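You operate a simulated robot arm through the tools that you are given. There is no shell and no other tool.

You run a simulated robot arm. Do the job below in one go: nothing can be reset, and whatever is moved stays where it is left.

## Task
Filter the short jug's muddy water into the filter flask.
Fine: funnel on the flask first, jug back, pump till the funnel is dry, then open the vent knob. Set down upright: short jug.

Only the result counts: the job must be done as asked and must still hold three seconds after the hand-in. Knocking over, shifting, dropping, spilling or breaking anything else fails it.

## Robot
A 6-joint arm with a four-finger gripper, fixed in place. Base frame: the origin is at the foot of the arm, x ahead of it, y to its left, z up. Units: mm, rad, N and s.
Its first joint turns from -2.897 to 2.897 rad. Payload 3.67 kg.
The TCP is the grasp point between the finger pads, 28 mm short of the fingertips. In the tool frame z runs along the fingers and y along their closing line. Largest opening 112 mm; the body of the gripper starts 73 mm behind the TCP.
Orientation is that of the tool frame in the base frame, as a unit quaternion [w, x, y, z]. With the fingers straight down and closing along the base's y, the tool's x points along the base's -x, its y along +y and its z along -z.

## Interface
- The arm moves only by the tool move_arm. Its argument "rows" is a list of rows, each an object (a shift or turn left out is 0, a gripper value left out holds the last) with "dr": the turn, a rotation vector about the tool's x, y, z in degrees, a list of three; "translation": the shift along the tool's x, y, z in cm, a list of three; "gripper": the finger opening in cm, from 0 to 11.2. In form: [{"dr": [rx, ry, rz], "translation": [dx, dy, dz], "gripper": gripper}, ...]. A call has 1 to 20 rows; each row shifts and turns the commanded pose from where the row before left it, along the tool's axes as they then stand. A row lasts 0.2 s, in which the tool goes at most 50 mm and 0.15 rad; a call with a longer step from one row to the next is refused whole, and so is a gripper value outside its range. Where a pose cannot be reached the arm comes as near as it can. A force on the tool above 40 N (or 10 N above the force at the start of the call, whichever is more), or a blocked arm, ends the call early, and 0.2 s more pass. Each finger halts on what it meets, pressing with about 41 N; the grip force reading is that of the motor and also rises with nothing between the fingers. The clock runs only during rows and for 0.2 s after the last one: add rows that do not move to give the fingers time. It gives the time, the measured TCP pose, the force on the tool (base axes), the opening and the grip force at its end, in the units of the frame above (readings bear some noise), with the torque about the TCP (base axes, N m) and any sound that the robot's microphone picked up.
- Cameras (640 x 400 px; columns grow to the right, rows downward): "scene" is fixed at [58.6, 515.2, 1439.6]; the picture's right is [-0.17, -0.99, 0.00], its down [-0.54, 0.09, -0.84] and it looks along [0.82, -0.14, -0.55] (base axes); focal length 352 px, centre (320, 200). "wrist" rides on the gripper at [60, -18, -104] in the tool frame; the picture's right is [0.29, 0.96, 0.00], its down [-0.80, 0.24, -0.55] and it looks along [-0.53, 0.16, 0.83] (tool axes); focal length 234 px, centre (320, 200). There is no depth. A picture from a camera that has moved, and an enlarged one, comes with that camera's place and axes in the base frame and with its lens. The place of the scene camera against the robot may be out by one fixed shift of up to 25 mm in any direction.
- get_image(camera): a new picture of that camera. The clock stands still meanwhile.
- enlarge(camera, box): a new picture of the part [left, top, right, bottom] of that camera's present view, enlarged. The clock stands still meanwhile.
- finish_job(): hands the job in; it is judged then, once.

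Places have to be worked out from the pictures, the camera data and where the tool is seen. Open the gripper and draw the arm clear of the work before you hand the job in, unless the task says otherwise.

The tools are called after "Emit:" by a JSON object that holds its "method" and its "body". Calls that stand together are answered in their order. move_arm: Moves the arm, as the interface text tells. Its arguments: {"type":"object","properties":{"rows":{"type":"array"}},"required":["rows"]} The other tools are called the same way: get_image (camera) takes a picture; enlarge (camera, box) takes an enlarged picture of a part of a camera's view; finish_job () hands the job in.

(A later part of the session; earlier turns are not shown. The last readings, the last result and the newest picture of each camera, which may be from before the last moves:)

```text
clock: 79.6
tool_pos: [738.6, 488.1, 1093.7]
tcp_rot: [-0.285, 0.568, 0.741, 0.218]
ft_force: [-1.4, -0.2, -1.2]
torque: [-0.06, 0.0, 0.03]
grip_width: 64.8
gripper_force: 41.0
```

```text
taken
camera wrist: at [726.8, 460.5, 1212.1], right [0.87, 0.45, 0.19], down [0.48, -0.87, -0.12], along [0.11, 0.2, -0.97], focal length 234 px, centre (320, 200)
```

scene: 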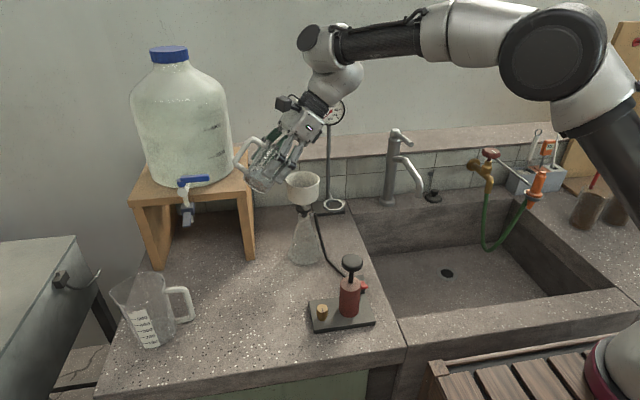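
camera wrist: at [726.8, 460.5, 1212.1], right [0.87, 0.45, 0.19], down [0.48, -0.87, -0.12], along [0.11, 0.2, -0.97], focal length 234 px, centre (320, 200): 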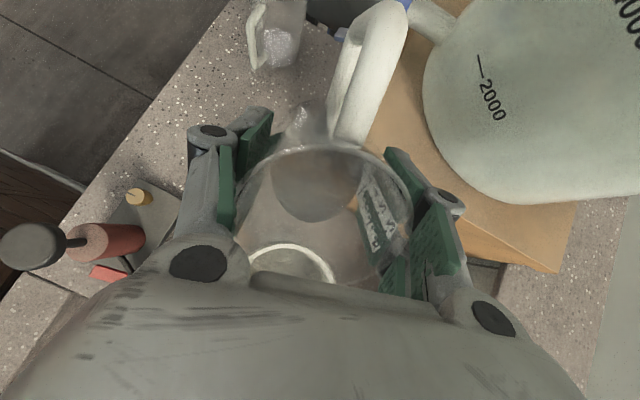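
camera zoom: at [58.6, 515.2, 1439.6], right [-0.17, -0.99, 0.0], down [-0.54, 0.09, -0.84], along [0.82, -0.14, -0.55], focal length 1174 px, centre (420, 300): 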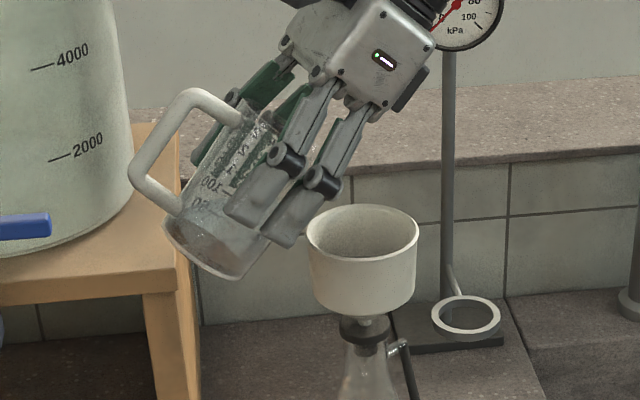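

The spout is over the funnel's near edge, and the wrist camera can see the funnel rim through the jug. I'll tilt to 58°, just below the expected pour start, while lowering the spout toward the funnel, then check.

Emit:
{"method": "move_arm", "body": {"rows": [{"dr": [0, 4, 0], "translation": [-0.2, 0, 0.088]}, {"dr": [0, 4, 0], "translation": [-0.177, 0, 0.032]}, {"dr": [0, 4, 0], "translation": [-0.271, 0, 0.019]}, {"dr": [0, 4, 0], "translation": [-0.241, 0, -0.06]}, {}, {}]}}

Emit:
{"method": "get_image", "body": {"camera": "wrist"}}

Emit:
{"method": "enlarge", "body": {"camera": "scene", "box": [220, 110, 360, 230]}}

```text
clock: 81.0
tool_pos: [739.4, 482.9, 1088.4]
tcp_rot: [-0.385, 0.532, 0.694, 0.295]
ft_force: [-0.2, 0.3, -0.4]
torque: [-0.05, -0.02, 0.01]
grip_width: 64.6
gripper_force: 40.9
```

```text
taken
camera wrist: at [735.9, 424.6, 1194.4], right [0.89, 0.4, 0.24], down [0.46, -0.8, -0.38], along [0.04, 0.45, -0.89], focal length 234 px, centre (320, 200)
```

wrist: 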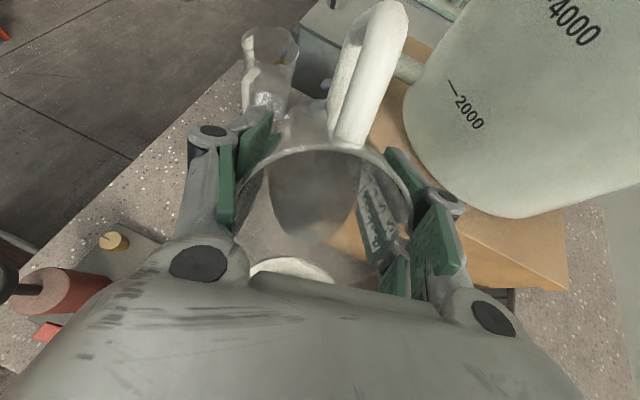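

```text
3.33 times, centred on (290, 170) of scene
camera zoom: at [58.6, 515.2, 1439.6], right [-0.17, -0.99, 0.0], down [-0.54, 0.09, -0.84], along [0.82, -0.14, -0.55], focal length 1174 px, centre (420, 300)
```

zoom: 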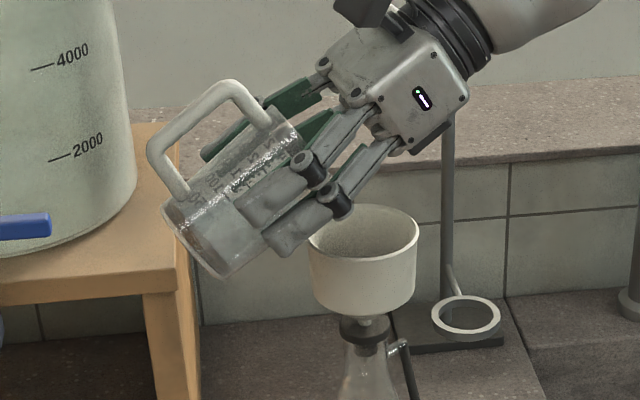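

No flow yet, and clearances are good. I'll continue slowly to 70°, 1.5° per row, keeping the spout tip over the funnel, then hold.

Emit:
{"method": "move_arm", "body": {"rows": [{"dr": [0, 1.5, 0], "translation": [-0.061, 0, -0.079]}, {"dr": [0, 1.5, 0], "translation": [-0.059, 0, -0.08]}, {"dr": [0, 1.5, 0], "translation": [-0.057, 0, -0.082]}, {"dr": [0, 1.5, 0], "translation": [-0.055, 0, -0.083]}, {"dr": [0, 1.5, 0], "translation": [-0.044, 0, -0.09]}, {"dr": [0, 1.5, 0], "translation": [-0.025, 0, -0.104]}, {"dr": [0, 1.5, 0], "translation": [-0.023, 0, -0.105]}, {"dr": [0, 1.5, 0], "translation": [-0.02, 0, -0.105]}, {}, {}, {}, {}, {}]}}

Emit:
{"method": "get_image", "body": {"camera": "wrist"}}

Emit:
{"method": "enlarge", "body": {"camera": "scene", "box": [240, 120, 360, 270]}}

```text
clock: 83.8
tool_pos: [741.5, 475.5, 1087.8]
tcp_rot: [-0.455, 0.498, 0.65, 0.349]
ft_force: [0.6, -0.3, -1.6]
torque: [-0.03, -0.02, 0.03]
grip_width: 64.7
gripper_force: 41.2
```

```text
taken
camera wrist: at [743.5, 396.5, 1180.2], right [0.9, 0.34, 0.27], down [0.44, -0.7, -0.56], along [0.0, 0.62, -0.78], focal length 234 px, centre (320, 200)
```

wrist: 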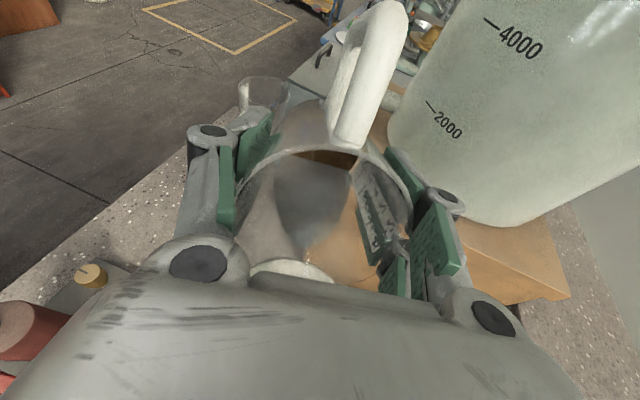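

```text
2.67 times, centred on (300, 195) of scene
camera zoom: at [58.6, 515.2, 1439.6], right [-0.17, -0.99, 0.0], down [-0.54, 0.09, -0.84], along [0.82, -0.14, -0.55], focal length 939 px, centre (373, 213)
```

zoom: 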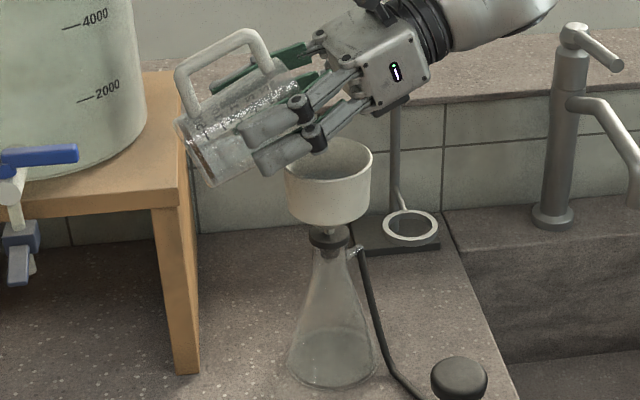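

Emit:
{"method": "enlarge", "body": {"camera": "wrist", "box": [230, 120, 430, 300]}}

Emit:
{"method": "enlarge", "body": {"camera": "scene", "box": [290, 160, 330, 210]}}

```text
2.22 times, centred on (330, 210) of wrist
camera zoom: at [743.5, 396.5, 1180.2], right [0.9, 0.34, 0.27], down [0.44, -0.7, -0.56], along [0.0, 0.62, -0.78], focal length 520 px, centre (298, 178)
```

zoom: 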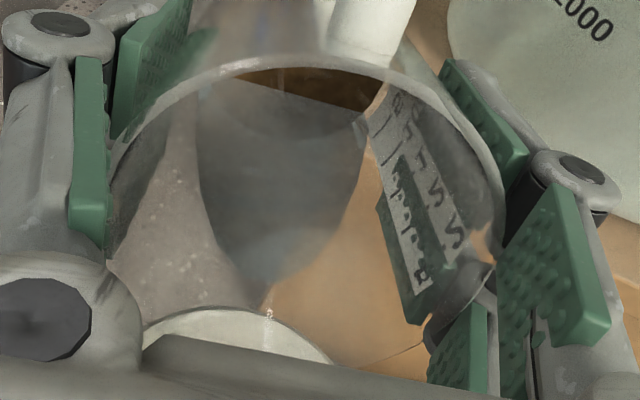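

```text
8.00 times, centred on (310, 185) of scene
camera zoom: at [58.6, 515.2, 1439.6], right [-0.17, -0.99, 0.0], down [-0.54, 0.09, -0.84], along [0.82, -0.14, -0.55], focal length 2817 px, centre (400, 320)
```

zoom: 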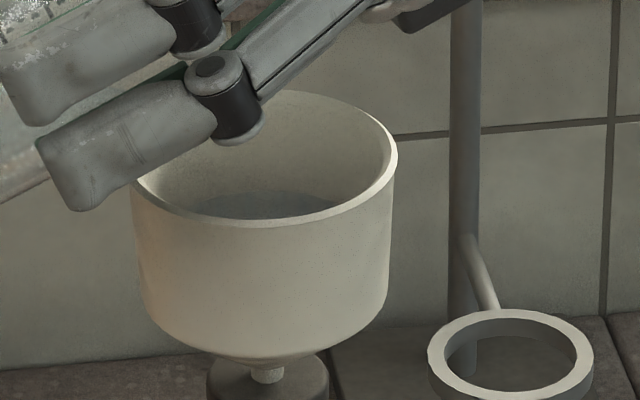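

The water surface tapers toward the spout but hasn't clearly gone over the lip yet. I'll tilt on to 79° in the same way and hold.

Emit:
{"method": "move_arm", "body": {"rows": [{"dr": [0, 1.5, 0], "translation": [0.008, 0, -0.124]}, {"dr": [0, 1.5, 0], "translation": [0.011, 0, -0.124]}, {"dr": [0, 1.5, 0], "translation": [0.015, 0, -0.124]}, {"dr": [0, 1.5, 0], "translation": [0.01, 0, -0.115]}, {}, {"dr": [0, 1.5, 0], "translation": [0.013, 0, -0.115]}, {"dr": [0, 1.5, 0], "translation": [0.016, 0, -0.114]}, {}, {}]}}

Emit:
{"method": "enlarge", "body": {"camera": "wrist", "box": [230, 120, 430, 300]}}

Emit:
{"method": "enlarge", "body": {"camera": "scene", "box": [270, 150, 340, 210]}}

```text
clock: 85.8
tool_pos: [744.2, 469.5, 1091.2]
tcp_rot: [-0.505, 0.469, 0.612, 0.387]
ft_force: [-0.3, 0.2, -0.2]
torque: [-0.01, -0.01, 0.04]
grip_width: 64.9
gripper_force: 40.8
```

```text
2.22 times, centred on (330, 210) of wrist
camera zoom: at [748.3, 377.5, 1169.8], right [0.91, 0.3, 0.28], down [0.41, -0.61, -0.68], along [-0.03, 0.73, -0.68], focal length 520 px, centre (298, 178)
```

zoom: 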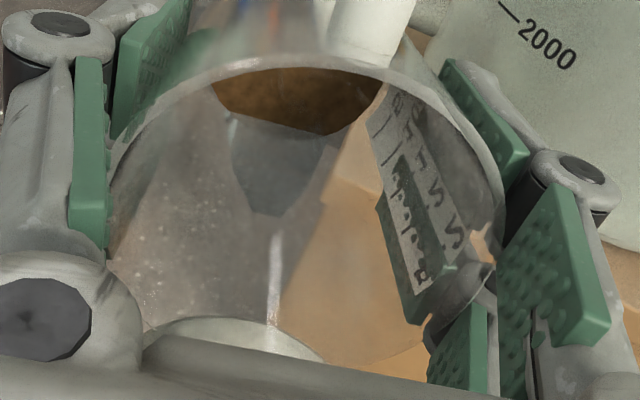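

```text
6.67 times, centred on (305, 180) of scene
camera zoom: at [58.6, 515.2, 1439.6], right [-0.17, -0.99, 0.0], down [-0.54, 0.09, -0.84], along [0.82, -0.14, -0.55], focal length 2347 px, centre (420, 333)
```

zoom: 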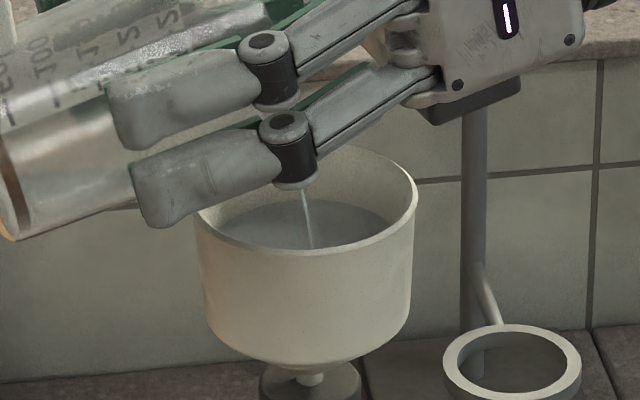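

A thin stream is falling into the middle of the funnel, and the funnel level still has headroom. I'll continue slowly to 85° and watch the level.

Emit:
{"method": "move_arm", "body": {"rows": [{}, {}, {"dr": [0, 1.5, 0], "translation": [0.04, 0, -0.127]}, {}, {"dr": [0, 1.5, 0], "translation": [0.043, 0, -0.126]}, {}, {"dr": [0, 1.5, 0], "translation": [0.046, 0, -0.125]}, {}, {"dr": [0, 1.5, 0], "translation": [0.049, 0, -0.123]}, {}, {}, {}]}}

Emit:
{"method": "enlarge", "body": {"camera": "wrist", "box": [230, 120, 430, 300]}}

Emit:
{"method": "enlarge", "body": {"camera": "scene", "box": [270, 150, 340, 210]}}

```text
clock: 88.4
tool_pos: [746.2, 465.2, 1094.6]
tcp_rot: [-0.537, 0.448, 0.585, 0.411]
ft_force: [-0.3, -0.1, -0.7]
torque: [0.0, 0.01, 0.05]
grip_width: 64.8
gripper_force: 41.2
```

```text
2.22 times, centred on (330, 210) of wrist
camera zoom: at [752.1, 365.1, 1162.4], right [0.92, 0.27, 0.29], down [0.39, -0.54, -0.75], along [-0.05, 0.8, -0.6], focal length 520 px, centre (298, 178)
```

zoom: 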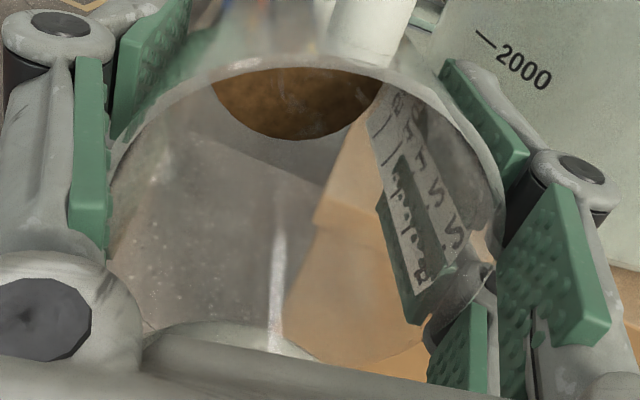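

```text
6.67 times, centred on (305, 180) of scene
camera zoom: at [58.6, 515.2, 1439.6], right [-0.17, -0.99, 0.0], down [-0.54, 0.09, -0.84], along [0.82, -0.14, -0.55], focal length 2347 px, centre (420, 333)
```

zoom: 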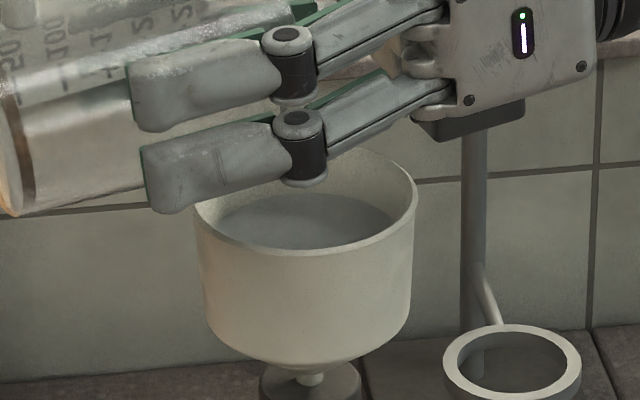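

The jug looks nearly empty and the funnel level is safely below its rim. I'll tilt on to 105° to drain the last of it, raising slightly so the gripper's underside clears the rim.

Emit:
{"method": "move_arm", "body": {"rows": [{"dr": [0, 2.5, 0], "translation": [0.174, 0, -0.196]}, {"dr": [0, 2.5, 0], "translation": [0.182, 0, -0.188]}, {"dr": [0, 2.5, 0], "translation": [0.17, 0, -0.19]}, {"dr": [0, 2.5, 0], "translation": [0.178, 0, -0.183]}, {}, {"dr": [0, 2.5, 0], "translation": [0.223, 0, -0.191]}, {"dr": [0, 2.5, 0], "translation": [0.231, 0, -0.181]}, {"dr": [0, 2.5, 0], "translation": [0.173, 0, -0.178]}, {"dr": [0, 2.5, 0], "translation": [0.181, 0, -0.17]}, {}, {}, {}, {}, {}]}}

Emit:
{"method": "enlarge", "body": {"camera": "wrist", "box": [230, 120, 430, 300]}}

Emit:
{"method": "enlarge", "body": {"camera": "scene", "box": [260, 140, 340, 210]}}

```text
clock: 91.4
tool_pos: [751.0, 447.2, 1107.8]
tcp_rot: [0.63, -0.37, -0.483, -0.483]
ft_force: [0.2, 0.4, -1.8]
torque: [-0.03, 0.01, 0.0]
grip_width: 64.7
gripper_force: 40.8
```

```text
2.22 times, centred on (330, 210) of wrist
camera zoom: at [761.8, 332.3, 1138.6], right [0.94, 0.18, 0.28], down [0.32, -0.25, -0.91], along [-0.09, 0.95, -0.3], focal length 520 px, centre (298, 178)
```

zoom: 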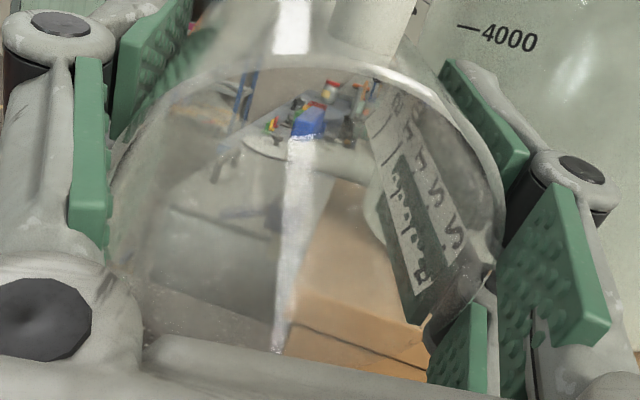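

```text
5.71 times, centred on (300, 175) of scene
camera zoom: at [58.6, 515.2, 1439.6], right [-0.17, -0.99, 0.0], down [-0.54, 0.09, -0.84], along [0.82, -0.14, -0.55], focal length 2012 px, centre (434, 343)
```

zoom: 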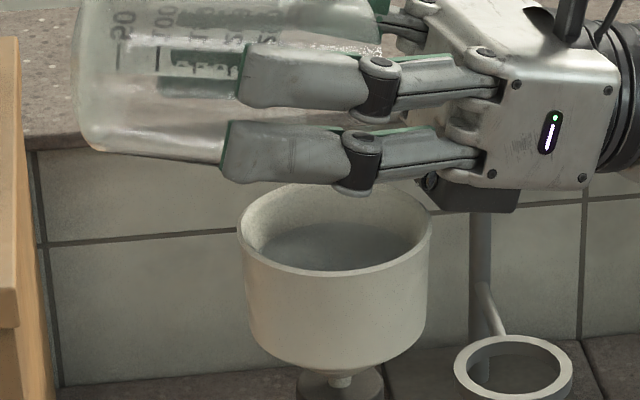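

The jug is empty and clear, and all the water is in the funnel. After a brief hold I'll reverse the tilt back to 42° with the spout staying over the funnel.

Emit:
{"method": "move_arm", "body": {"rows": [{}, {}, {}, {"dr": [0, -7, 0], "translation": [-0.313, 0, 0.744]}, {"dr": [0, -7, 0], "translation": [-0.316, 0, 0.521]}, {"dr": [0, -7, 0], "translation": [-0.259, 0, 0.506]}, {"dr": [0, -7, 0], "translation": [0.006, 0, 0.532]}, {"dr": [0, -7, 0], "translation": [0.187, 0, 0.5]}, {"dr": [0, -7, 0], "translation": [0.415, 0, 0.381]}, {"dr": [0, -7, 0], "translation": [0.574, 0, 0.156]}, {"dr": [0, -7, 0], "translation": [0.583, 0, -0.031]}, {"dr": [0, -7, 0], "translation": [0.433, 0, -0.111]}, {}, {}]}}

Emit:
{"method": "get_image", "body": {"camera": "scene"}}

Emit:
{"method": "enlarge", "body": {"camera": "scene", "box": [220, 110, 360, 280]}}

```text
clock: 94.4
tool_pos: [738.2, 491.1, 1117.9]
tcp_rot: [-0.284, 0.568, 0.741, 0.219]
ft_force: [0.3, 0.1, -0.8]
torque: [0.01, -0.01, -0.01]
grip_width: 64.9
gripper_force: 40.7
```

```text
taken
```

scene: 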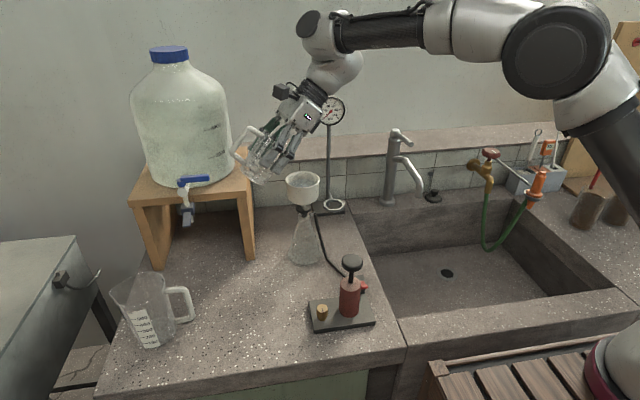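

```text
2.35 times, centred on (290, 195) of scene
camera zoom: at [58.6, 515.2, 1439.6], right [-0.17, -0.99, 0.0], down [-0.54, 0.09, -0.84], along [0.82, -0.14, -0.55], focal length 828 px, centre (391, 212)
```

zoom: 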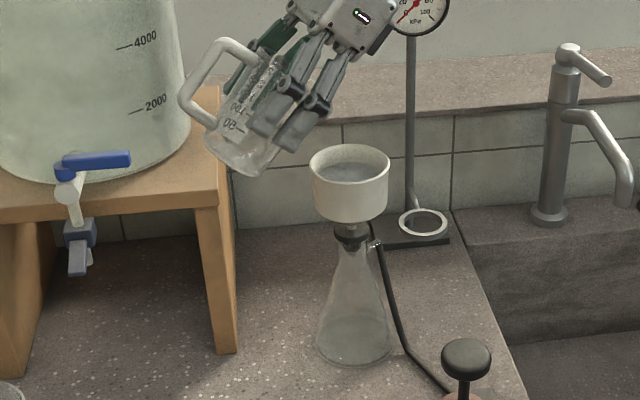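

The funnel holds the water and the jug is empty. I'll move back out to the clear spot and bring the jug upright.

Emit:
{"method": "move_arm", "body": {"rows": [{"translation": [0.896, -2.41, 0.806]}, {"translation": [0.896, -2.41, 0.806]}, {"translation": [0.896, -2.41, 0.806]}, {"translation": [0.896, -2.41, 0.806]}, {"translation": [0.896, -2.41, 0.806]}, {"dr": [0, -7, 0]}, {"dr": [0, -7, 0]}, {"dr": [0, -7, 0]}, {"dr": [0, -7, 0]}, {"dr": [0, -7, 0]}, {"dr": [0, -7, 0]}, {}, {}]}}

Emit:
{"method": "move_arm", "body": {"rows": [{"dr": [0, 0, -7.5]}, {"dr": [0, 0, -7.5]}, {"dr": [0, 0, -7.5]}, {"dr": [0, 0, -7.5]}, {"dr": [0, 0, -7.5]}, {"dr": [0, 0, -7.5]}, {"dr": [0, 0, -7.5]}, {"dr": [0, 0, -7.5]}, {"dr": [0, 0, -7.5]}, {"dr": [0, 0, -7.5]}, {"dr": [0, 0, -7.5]}, {"dr": [0, 0, -7.5]}, {}]}}

Emit:
{"method": "move_arm", "body": {"rows": [{"dr": [0, 0, -7.5]}, {"dr": [0, 0, -7.5]}, {"dr": [0, 0, -7.5]}, {"dr": [0, 0, -7.5]}, {"dr": [0, 0, -7.5]}, {"dr": [0, 0, -7.5]}, {"dr": [0, 0, -7.5]}, {"dr": [0, 0, -7.5]}, {"dr": [0, 0, -7.5]}, {"dr": [0, 0, -7.5]}, {}, {}]}}

Emit:
{"method": "get_image", "body": {"camera": "scene"}}

Emit:
{"method": "get_image", "body": {"camera": "wrist"}}

```text
clock: 97.2
tool_pos: [604.8, 518.6, 1117.8]
tcp_rot: [0.0, 0.609, 0.793, 0.0]
ft_force: [0.2, -1.0, -0.8]
torque: [0.02, 0.01, -0.01]
grip_width: 64.5
gripper_force: 41.3
```

```text
clock: 100.0
tool_pos: [606.6, 517.8, 1118.1]
tcp_rot: [0.0, -0.131, 0.991, 0.001]
ft_force: [-0.7, -0.4, -1.0]
torque: [-0.03, 0.0, 0.02]
grip_width: 64.6
gripper_force: 41.1
```

```text
clock: 102.6
tool_pos: [605.7, 517.5, 1117.9]
tcp_rot: [0.0, 0.708, -0.706, 0.0]
ft_force: [0.2, 0.3, -0.6]
torque: [0.05, 0.02, -0.01]
grip_width: 64.8
gripper_force: 41.2
```

```text
taken
```

scene: 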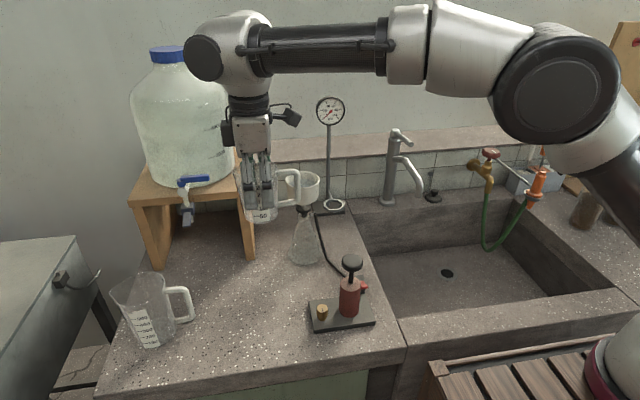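

```text
taken
camera wrist: at [623.0, 458.8, 1222.4], right [-0.96, -0.29, 0.0], down [-0.24, 0.8, 0.55], along [-0.16, 0.53, -0.83], focal length 234 px, centre (320, 200)
```

wrist: 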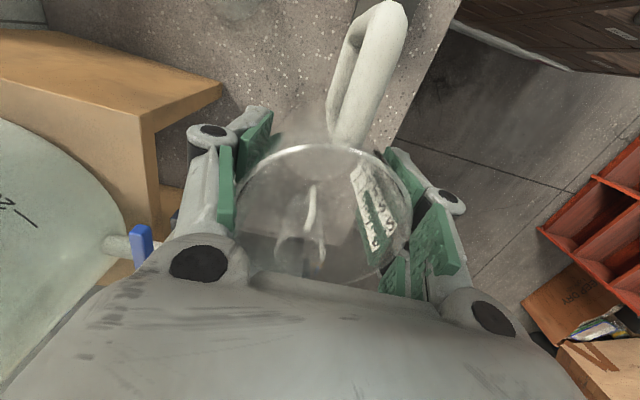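

The jug is upright and back at its original yaw. I'll go above its original spot and lower to about 20 mm above the counter contact height.

Emit:
{"method": "move_arm", "body": {"rows": [{"translation": [-2.1, 1.55, 0]}, {"translation": [-2.1, 1.55, 0]}, {"translation": [-2.1, 1.55, 0]}, {}, {"translation": [0, 0, 3.2]}, {"translation": [0, 0, 3.2]}, {"translation": [0, 0, 3.2]}, {"translation": [0, 0, 3.2]}, {"translation": [0, 0, 3.2]}, {"translation": [0, 0, 3.2]}, {"translation": [0, 0, 2.4]}, {"translation": [0, 0, 1.3]}, {}, {}]}}

Emit:
{"method": "enlarge", "body": {"camera": "scene", "box": [180, 200, 320, 350]}}

```text
clock: 105.6
tool_pos: [559.6, 578.9, 890.3]
tcp_rot: [0.0, 0.707, -0.707, 0.001]
ft_force: [-0.2, 0.3, -0.6]
torque: [0.05, 0.0, 0.01]
grip_width: 64.7
gripper_force: 40.5
```

```text
2.67 times, centred on (250, 275) of scene
camera zoom: at [58.6, 515.2, 1439.6], right [-0.17, -0.99, 0.0], down [-0.54, 0.09, -0.84], along [0.82, -0.14, -0.55], focal length 939 px, centre (507, 0)
```

zoom: 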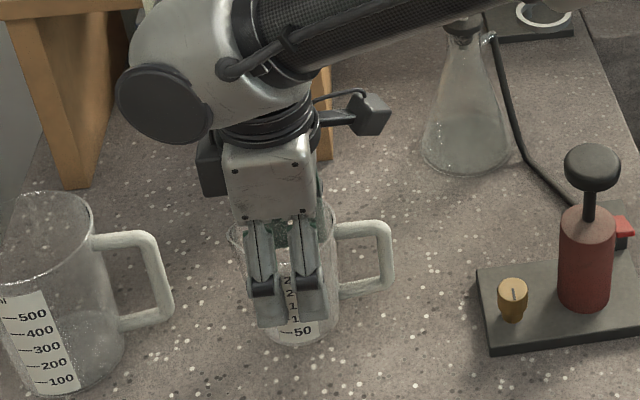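

Emit:
{"method": "move_arm", "body": {"rows": [{"translation": [0, 0, 0.8]}, {"translation": [0, 0, 0.7]}, {"translation": [0, 0, 0.4]}, {}]}}

Emit:
{"method": "move_arm", "body": {"rows": [{"translation": [0, 0, 0.15]}, {}]}}

Emit:
{"method": "move_arm", "body": {"rows": [{"translation": [0, 0, 0.1]}, {}]}}

Emit:
{"method": "move_arm", "body": {"rows": [{"translation": [0, 0, 0.1]}, {}]}}

```text
clock: 106.6
tool_pos: [558.9, 581.9, 870.5]
tcp_rot: [-0.001, -0.707, 0.707, 0.0]
ft_force: [0.5, 0.4, -0.9]
torque: [0.03, 0.02, -0.03]
grip_width: 64.7
gripper_force: 41.2
```

```text
clock: 107.2
tool_pos: [559.5, 580.8, 869.2]
tcp_rot: [0.0, -0.707, 0.707, 0.0]
ft_force: [-0.4, 0.4, 0.4]
torque: [0.0, -0.02, 0.02]
grip_width: 64.5
gripper_force: 40.9
```

```text
clock: 107.8
tool_pos: [560.6, 581.6, 867.5]
tcp_rot: [0.0, -0.707, 0.707, 0.001]
ft_force: [0.5, -0.1, -0.3]
torque: [0.0, -0.01, -0.02]
grip_width: 64.9
gripper_force: 41.3
```

```text
clock: 108.4
tool_pos: [560.6, 580.7, 866.1]
tcp_rot: [0.0, -0.707, 0.707, 0.0]
ft_force: [-0.1, -2.1, 7.2]
torque: [-0.29, 0.08, 0.09]
grip_width: 64.5
gripper_force: 40.6
```

Counter contact at 7 N, on the handle-side edge first. I'll ease up half a millimetre and open the fingers slowly so the jug settles flat.

Emit:
{"method": "move_arm", "body": {"rows": [{"translation": [0, 0, -0.05]}, {}]}}

Emit:
{"method": "move_arm", "body": {"rows": [{"gripper": 6.5}, {"gripper": 6.6}, {"gripper": 6.8}, {"gripper": 7.0}, {"gripper": 7.3}, {}, {}]}}

Emit:
{"method": "get_image", "body": {"camera": "wrist"}}

Emit:
{"method": "enlarge", "body": {"camera": "scene", "box": [180, 200, 320, 350]}}

```text
clock: 109.0
tool_pos: [560.0, 580.5, 867.1]
tcp_rot: [0.001, -0.707, 0.708, 0.002]
ft_force: [1.1, 1.6, 3.8]
torque: [0.03, -0.01, -0.01]
grip_width: 64.5
gripper_force: 40.7
```

```text
clock: 110.6
tool_pos: [559.2, 581.1, 866.4]
tcp_rot: [0.0, 0.707, -0.707, 0.0]
ft_force: [0.3, -0.2, 0.3]
torque: [0.02, -0.02, -0.01]
grip_width: 73.0
gripper_force: 0.0
```

```text
taken
camera wrist: at [576.5, 522.1, 971.1], right [-0.96, -0.29, 0.0], down [-0.24, 0.8, 0.55], along [-0.16, 0.53, -0.83], focal length 234 px, centre (320, 200)
```

wrist: 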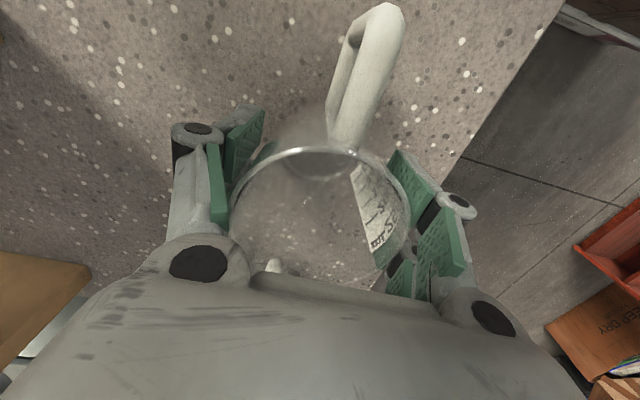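

```text
2.67 times, centred on (250, 275) of scene
camera zoom: at [58.6, 515.2, 1439.6], right [-0.17, -0.99, 0.0], down [-0.54, 0.09, -0.84], along [0.82, -0.14, -0.55], focal length 939 px, centre (507, 0)
```

zoom: 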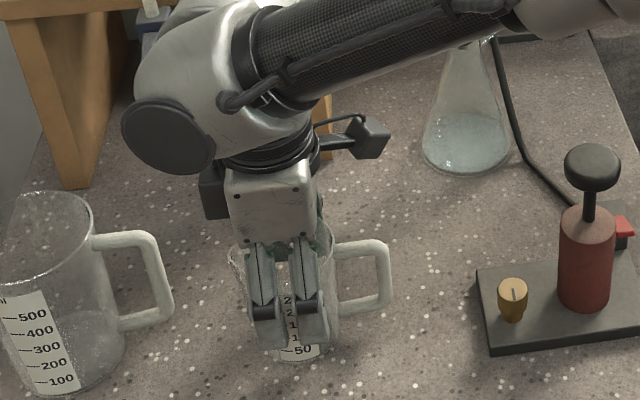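

The jug stands upright on its own, and the flask already shows some clear filtrate. I'll open fully and lift straight up.

Emit:
{"method": "move_arm", "body": {"rows": [{"gripper": 9}, {"gripper": 11.2}, {}, {"translation": [0, 0, -2]}, {"translation": [0, 0, -3]}, {"translation": [0, 0, -4]}, {"translation": [0, 0, -4]}, {"translation": [0, 0, -4]}, {}]}}

Emit:
{"method": "get_image", "body": {"camera": "wrist"}}

Emit:
{"method": "get_image", "body": {"camera": "scene"}}

Emit:
{"method": "enlarge", "body": {"camera": "scene", "box": [270, 160, 390, 340]}}

```text
clock: 112.6
tool_pos: [562.9, 580.9, 1038.5]
tcp_rot: [0.0, 0.708, -0.707, 0.0]
ft_force: [-0.2, 0.6, -0.6]
torque: [0.01, -0.01, 0.05]
grip_width: 111.8
gripper_force: 0.0
```

```text
taken
camera wrist: at [578.9, 522.2, 1143.0], right [-0.96, -0.29, 0.0], down [-0.24, 0.8, 0.55], along [-0.16, 0.53, -0.83], focal length 234 px, centre (320, 200)
```

wrist: 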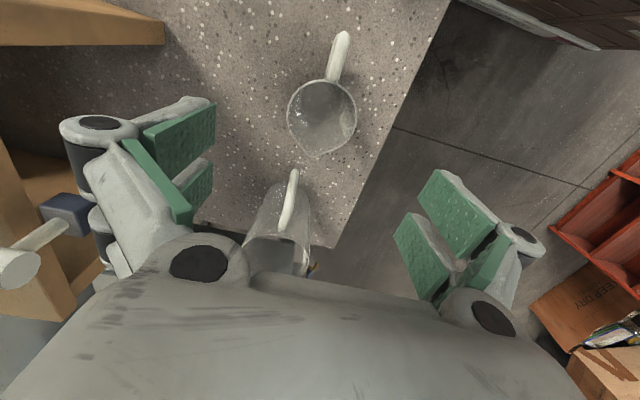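

```text
taken
```

scene: 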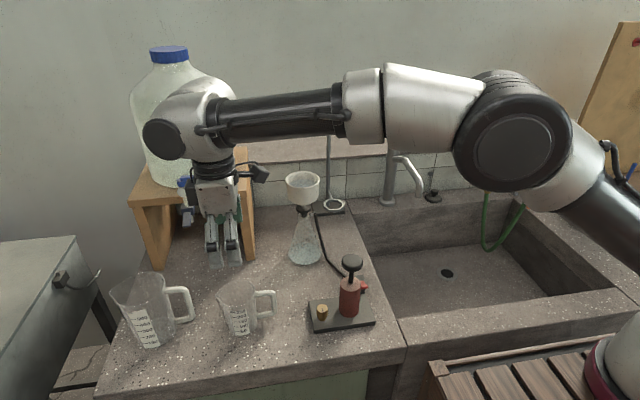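

```text
2.22 times, centred on (330, 250) of scene
camera zoom: at [58.6, 515.2, 1439.6], right [-0.17, -0.99, 0.0], down [-0.54, 0.09, -0.84], along [0.82, -0.14, -0.55], focal length 782 px, centre (298, 89)
```

zoom: 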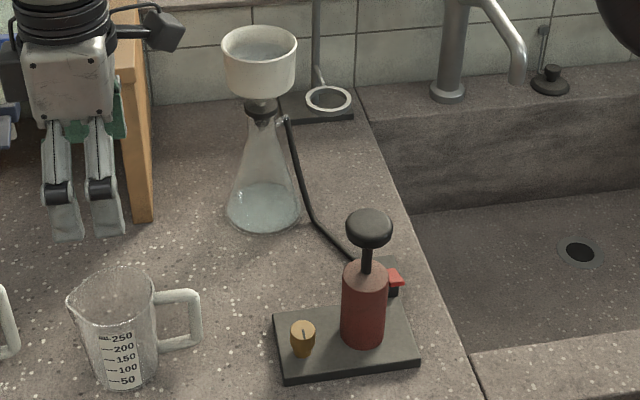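

The jug is back and upright. Next is the pump: I'll turn the tool to yaw 0 and move to a viewpoint to measure the pump's plunger knob and vent knob precisely.

Emit:
{"method": "move_arm", "body": {"rows": [{"dr": [0, 0, 7.5]}, {"dr": [0, 0, 7.5]}, {"dr": [0, 0, 7.5]}, {"dr": [0, 0, 7.5]}, {"dr": [0, 0, 7.5]}, {"dr": [0, 0, 7.5]}, {"dr": [0, 0, 7.5]}, {"dr": [0, 0, 7.5]}, {"dr": [0, 0, 7.5]}, {"dr": [0, 0, 7.5]}, {"dr": [0, 0, 7.5]}, {"dr": [0, 0, 7.5]}, {"translation": [1.7, -4.1, -0.7]}, {"translation": [1.7, -4.1, -0.7]}, {"translation": [1.7, -4.1, -0.7]}, {"translation": [1.7, -4.1, -0.7]}, {"translation": [1.7, -4.1, -0.7]}, {"translation": [1.7, -4.1, -0.7]}, {}, {}]}}

Emit:
{"method": "get_image", "body": {"camera": "wrist"}}

Emit:
{"method": "enlarge", "body": {"camera": "scene", "box": [270, 160, 340, 280]}}

```text
clock: 116.8
tool_pos: [459.2, 336.9, 1078.5]
tcp_rot: [0.0, 0.0, 1.0, 0.001]
ft_force: [0.1, -0.4, -0.9]
torque: [-0.03, 0.02, -0.01]
grip_width: 111.8
gripper_force: 0.0
```

```text
taken
camera wrist: at [397.1, 319.9, 1182.4], right [-0.29, 0.96, 0.0], down [0.8, 0.24, 0.55], along [0.53, 0.16, -0.83], focal length 234 px, centre (320, 200)
```

wrist: 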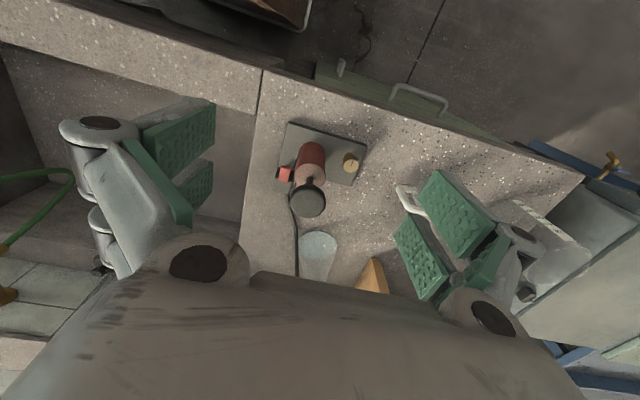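

```text
3.33 times, centred on (305, 220) of scene
camera zoom: at [58.6, 515.2, 1439.6], right [-0.17, -0.99, 0.0], down [-0.54, 0.09, -0.84], along [0.82, -0.14, -0.55], focal length 1174 px, centre (370, 133)
```

zoom: 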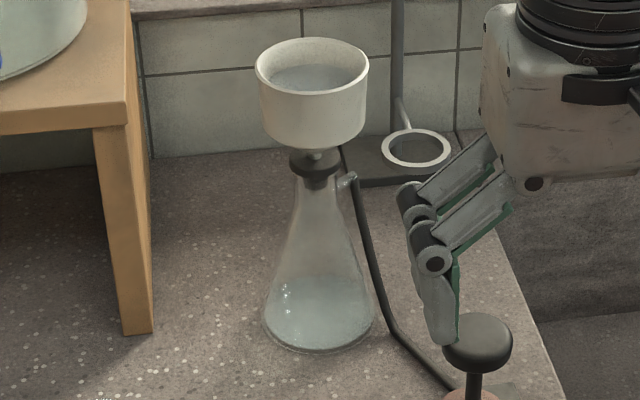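

The funnel still holds water and the flask has some filtrate. I'll enlarge the wrist view of the pump to measure it.

Emit:
{"method": "enlarge", "body": {"camera": "wrist", "box": [260, 110, 380, 230]}}

Emit:
{"method": "enlarge", "body": {"camera": "scene", "box": [300, 240, 390, 340]}}

```text
3.33 times, centred on (320, 170) of wrist
camera zoom: at [397.1, 319.9, 1182.4], right [-0.29, 0.96, 0.0], down [0.8, 0.24, 0.55], along [0.53, 0.16, -0.83], focal length 781 px, centre (320, 300)
```

zoom: 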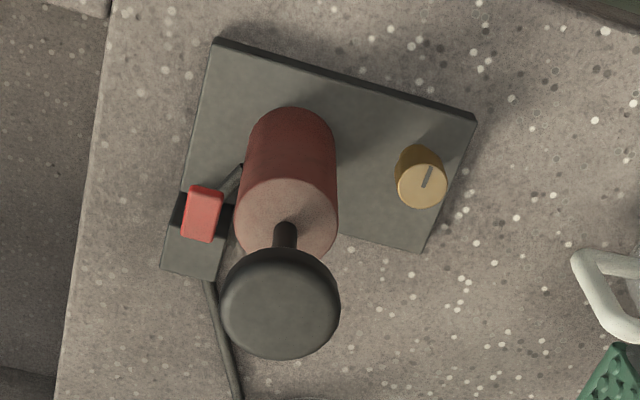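

```text
4.00 times, centred on (345, 290) of scene
camera zoom: at [58.6, 515.2, 1439.6], right [-0.17, -0.99, 0.0], down [-0.54, 0.09, -0.84], along [0.82, -0.14, -0.55], focal length 1408 px, centre (220, -160)
```

zoom: 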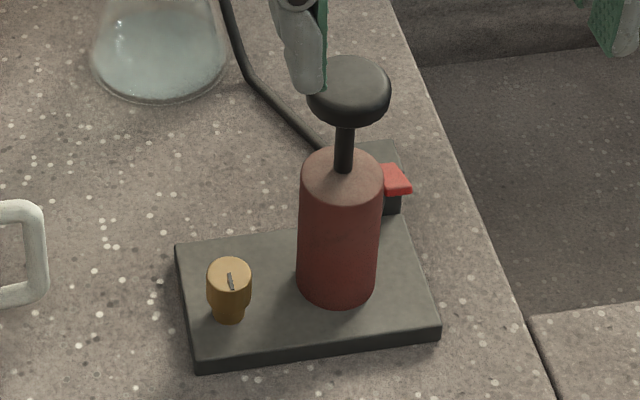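

The plunger knob is at about (548.5, 350) with its top near z 957, 42 mm across and a roughly 45 mm stroke. The vent knob is at about (538, 412, 835). I'll close the fingers and position above the plunger.

Emit:
{"method": "move_arm", "body": {"rows": [{"gripper": 0}, {}, {"translation": [-2.98, 0.44, 2.4]}, {"translation": [-2.98, 0.44, 2.4]}, {"translation": [-2.98, 0.44, 2.4]}, {}, {}]}}

Emit:
{"method": "get_image", "body": {"camera": "wrist"}}

Emit:
{"method": "enlarge", "body": {"camera": "scene", "box": [290, 200, 410, 340]}}

```text
clock: 118.4
tool_pos: [546.9, 348.4, 1006.7]
tcp_rot: [0.0, 0.001, 1.0, 0.0]
ft_force: [-0.3, 0.2, -0.4]
torque: [0.01, -0.04, 0.03]
grip_width: 0.0
gripper_force: 35.4
```

```text
taken
camera wrist: at [485.4, 330.7, 1111.6], right [-0.29, 0.96, 0.0], down [0.8, 0.24, 0.55], along [0.53, 0.16, -0.83], focal length 234 px, centre (320, 200)
```

wrist: 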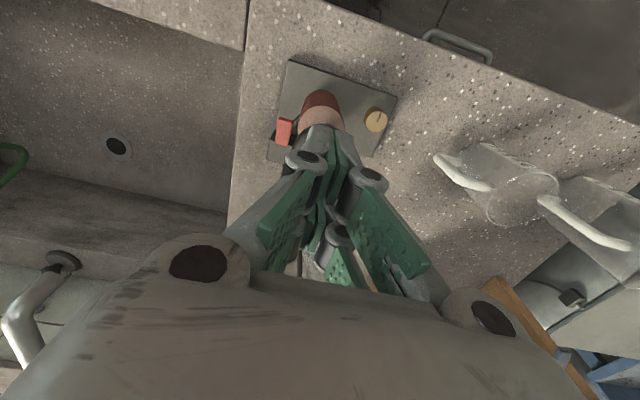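

```text
2.86 times, centred on (350, 270) of scene
camera zoom: at [58.6, 515.2, 1439.6], right [-0.17, -0.99, 0.0], down [-0.54, 0.09, -0.84], along [0.82, -0.14, -0.55], focal length 1006 px, centre (234, 0)
```

zoom: 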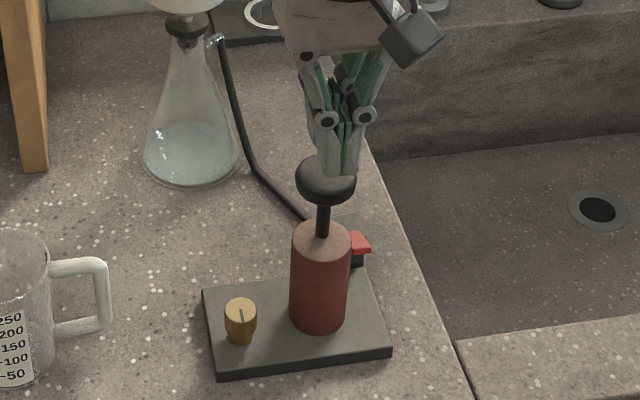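

Emit:
{"method": "enlarge", "body": {"camera": "scene", "box": [330, 225, 375, 280]}}

Emit:
{"method": "enlarge", "body": {"camera": "wrist", "box": [260, 70, 400, 200]}}

```text
7.27 times, centred on (352, 252) of scene
camera zoom: at [58.6, 515.2, 1439.6], right [-0.17, -0.99, 0.0], down [-0.54, 0.09, -0.84], along [0.82, -0.14, -0.55], focal length 2561 px, centre (84, -182)
```

zoom: 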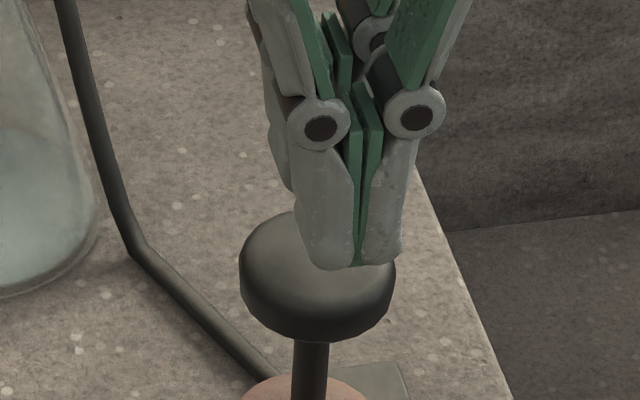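

```text
3.08 times, centred on (330, 135) of wrist
camera zoom: at [485.4, 330.7, 1111.6], right [-0.29, 0.96, 0.0], down [0.8, 0.24, 0.55], along [0.53, 0.16, -0.83], focal length 720 px, centre (289, 400)
```

zoom: 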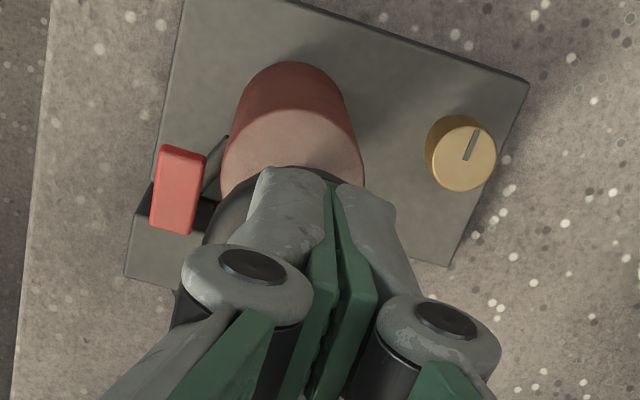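

The fingers are paired prongs straddling the tool axis, so they are centred over the knob. I'll nudge by 1.5 mm, go down to touch it and begin a gentle press to learn the stroke.

Emit:
{"method": "move_arm", "body": {"rows": [{"translation": [-0.15, 0.15, 0.8]}, {"translation": [0, 0, 0.8]}, {"translation": [0, 0, 0.4]}, {"translation": [0, 0, 0.4]}, {"translation": [0, 0, 0.4]}, {}]}}

Emit:
{"method": "enlarge", "body": {"camera": "scene", "box": [300, 220, 390, 340]}}

```text
clock: 119.8
tool_pos: [549.7, 350.4, 979.1]
tcp_rot: [-0.001, 0.0, 1.0, -0.001]
ft_force: [0.9, -1.6, 1.3]
torque: [0.0, 0.02, 0.03]
grip_width: 6.0
gripper_force: 35.7
```

```text
3.33 times, centred on (345, 280) of scene
camera zoom: at [58.6, 515.2, 1439.6], right [-0.17, -0.99, 0.0], down [-0.54, 0.09, -0.84], along [0.82, -0.14, -0.55], focal length 1174 px, centre (237, -67)
```

zoom: 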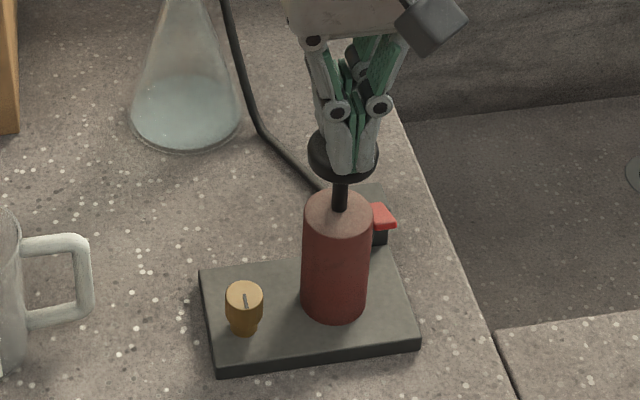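

Contact was made and the knob has moved down about 8 mm at low force. I'll continue the stroke slowly.

Emit:
{"method": "move_arm", "body": {"rows": [{"translation": [0, 0, 0.4]}, {"translation": [0, 0, 0.4]}, {"translation": [0, 0, 0.4]}, {}]}}

Emit:
{"method": "enlarge", "body": {"camera": "scene", "box": [320, 230, 385, 330]}}

Emit:
{"method": "enlarge", "body": {"camera": "scene", "box": [300, 80, 360, 140]}}

```text
clock: 120.8
tool_pos: [548.3, 350.2, 965.8]
tcp_rot: [0.0, 0.0, 1.0, 0.0]
ft_force: [-2.5, -0.8, 3.8]
torque: [-0.03, 0.05, -0.02]
grip_width: 6.0
gripper_force: 35.7
```

```text
4.00 times, centred on (352, 280) of scene
camera zoom: at [58.6, 515.2, 1439.6], right [-0.17, -0.99, 0.0], down [-0.54, 0.09, -0.84], along [0.82, -0.14, -0.55], focal length 1408 px, centre (190, -120)
```

zoom: 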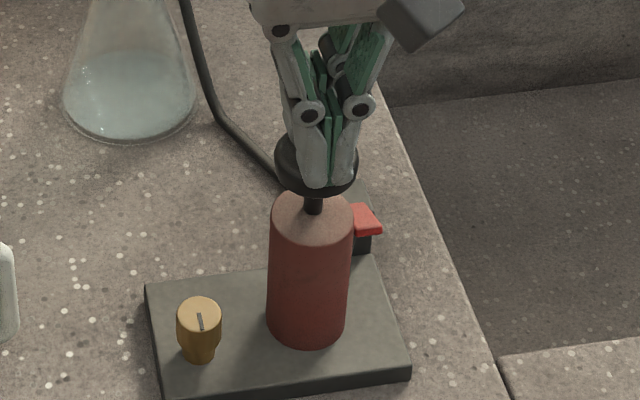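

```text
6.67 times, centred on (330, 110) of scene
camera zoom: at [58.6, 515.2, 1439.6], right [-0.17, -0.99, 0.0], down [-0.54, 0.09, -0.84], along [0.82, -0.14, -0.55], focal length 2347 px, centre (253, 800)
```

zoom: 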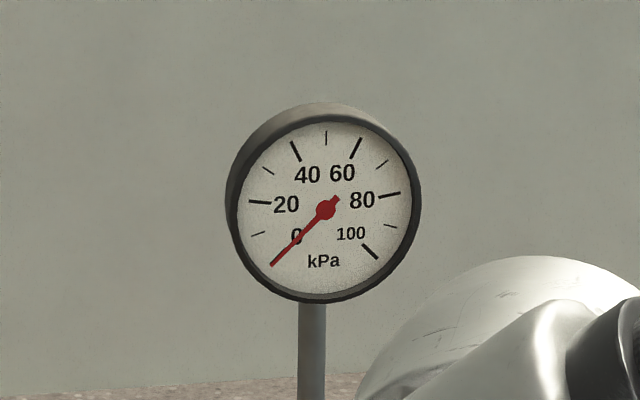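

The plunger goes down with a light, spring-like resistance (about 4 N) and the gauge is still at 0. I'll continue to the bottom of the stroke.

Emit:
{"method": "move_arm", "body": {"rows": [{"translation": [0, 0, 0.4]}, {"translation": [0, 0, 0.4]}, {"translation": [0, 0, 0.4]}, {"translation": [0, 0, 0.3]}, {}]}}

Emit:
{"method": "move_arm", "body": {"rows": [{"translation": [0, 0, 0.3]}, {"translation": [0, 0, 0.3]}, {"translation": [0, 0, 0.2]}, {}]}}

Emit:
{"method": "enlarge", "body": {"camera": "scene", "box": [320, 230, 385, 330]}}

Emit:
{"method": "enlarge", "body": {"camera": "scene", "box": [300, 80, 360, 140]}}

```text
clock: 122.0
tool_pos: [549.2, 351.2, 951.3]
tcp_rot: [0.001, 0.0, 1.0, 0.001]
ft_force: [3.9, 0.9, 8.4]
torque: [0.02, -0.12, 0.0]
grip_width: 5.9
gripper_force: 35.3
```

```text
clock: 122.5
tool_pos: [548.9, 350.6, 952.2]
tcp_rot: [0.002, -0.001, 1.0, 0.003]
ft_force: [-6.3, -6.5, 22.1]
torque: [-0.19, 0.12, 0.01]
grip_width: 6.1
gripper_force: 35.8
stopped in row 2: the force on the tool passed its limit at 46 N (the readings are from after the stop); the commanded pose is now the measured one
```

```text
4.00 times, centred on (352, 280) of scene
camera zoom: at [58.6, 515.2, 1439.6], right [-0.17, -0.99, 0.0], down [-0.54, 0.09, -0.84], along [0.82, -0.14, -0.55], focal length 1408 px, centre (190, -120)
```

zoom: 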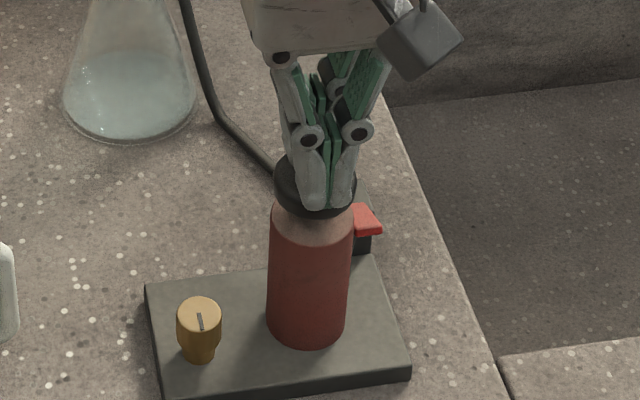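

```text
6.67 times, centred on (330, 110) of scene
camera zoom: at [58.6, 515.2, 1439.6], right [-0.17, -0.99, 0.0], down [-0.54, 0.09, -0.84], along [0.82, -0.14, -0.55], focal length 2347 px, centre (253, 800)
```

zoom: 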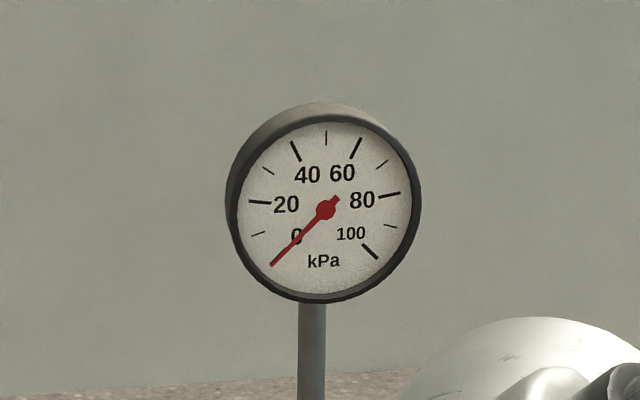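

Bottom of stroke reached near TCP z 951. I'll raise now and see whether the plunger springs back and the gauge reacts.

Emit:
{"method": "move_arm", "body": {"rows": [{"translation": [0, 0, -0.5]}, {"translation": [0, 0, -1]}, {"translation": [0, 0, -1.5]}, {"translation": [0, 0, -2]}, {}]}}

Emit:
{"method": "enlarge", "body": {"camera": "scene", "box": [320, 230, 385, 330]}}

Emit:
{"method": "enlarge", "body": {"camera": "scene", "box": [300, 80, 360, 140]}}

```text
clock: 123.8
tool_pos: [550.2, 350.6, 999.9]
tcp_rot: [0.001, 0.001, 1.0, 0.002]
ft_force: [0.9, 0.0, -0.5]
torque: [0.03, 0.02, 0.02]
grip_width: 0.0
gripper_force: 35.6
```

```text
4.00 times, centred on (352, 280) of scene
camera zoom: at [58.6, 515.2, 1439.6], right [-0.17, -0.99, 0.0], down [-0.54, 0.09, -0.84], along [0.82, -0.14, -0.55], focal length 1408 px, centre (190, -120)
```

zoom: 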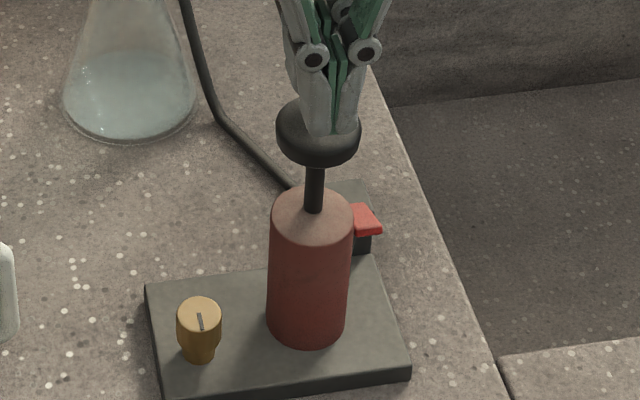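

```text
6.67 times, centred on (330, 110) of scene
camera zoom: at [58.6, 515.2, 1439.6], right [-0.17, -0.99, 0.0], down [-0.54, 0.09, -0.84], along [0.82, -0.14, -0.55], focal length 2347 px, centre (253, 800)
```

zoom: 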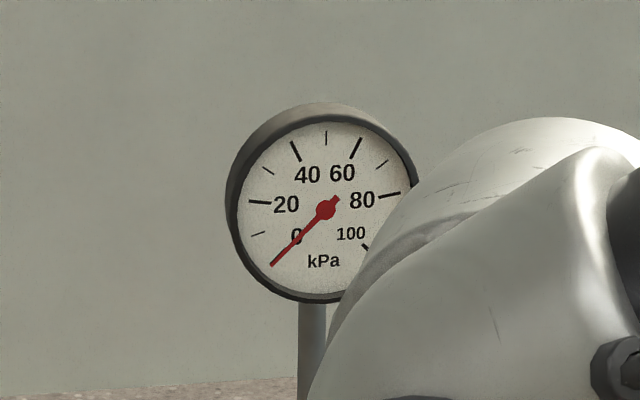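

The plunger springs back, but the gauge stayed at 0. I want a closer look at the red lever block in the hose line and at the vent, so I'll move the wrist camera beside the pump.

Emit:
{"method": "move_arm", "body": {"rows": [{"translation": [0, -4.2, -0.5]}, {"translation": [0, -4.2, -0.5]}, {"dr": [0, 0, -7.5]}, {"dr": [0, 0, -7.5]}, {"dr": [0, 0, -7.5]}, {"dr": [0, 0, -7.5]}, {"dr": [0, 0, -7.5]}, {"dr": [0, 0, -7.5]}, {"dr": [0, 0, -7.5]}, {"dr": [0, 0, -7.5]}, {}]}}

Emit:
{"method": "get_image", "body": {"camera": "wrist"}}

Emit:
{"method": "enlarge", "body": {"camera": "scene", "box": [270, 160, 340, 280]}}

```text
clock: 126.2
tool_pos: [549.8, 265.9, 1011.0]
tcp_rot: [0.002, -0.501, 0.866, 0.001]
ft_force: [0.4, -1.1, -0.2]
torque: [-0.01, 0.03, 0.01]
grip_width: 0.0
gripper_force: 35.5
```

```text
taken
camera wrist: at [533.9, 206.2, 1113.9], right [-0.97, 0.23, 0.0], down [0.19, 0.81, 0.56], along [0.13, 0.54, -0.83], focal length 234 px, centre (320, 200)
```

wrist: 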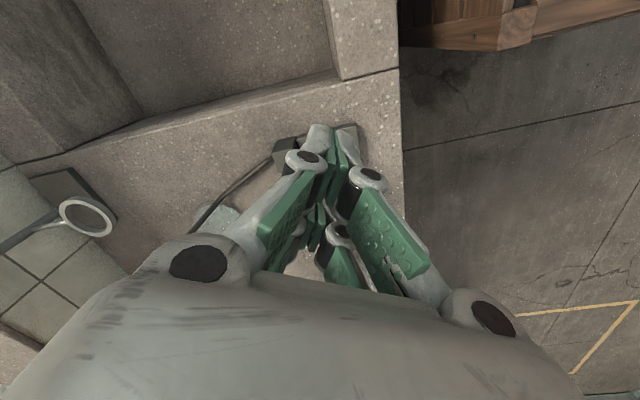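

```text
3.33 times, centred on (305, 220) of scene
camera zoom: at [58.6, 515.2, 1439.6], right [-0.17, -0.99, 0.0], down [-0.54, 0.09, -0.84], along [0.82, -0.14, -0.55], focal length 1174 px, centre (370, 133)
```

zoom: 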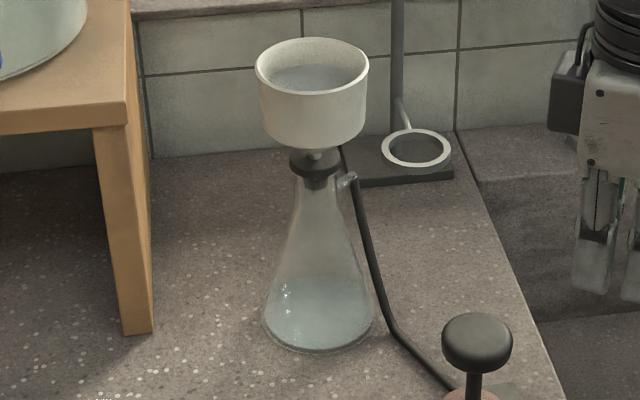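

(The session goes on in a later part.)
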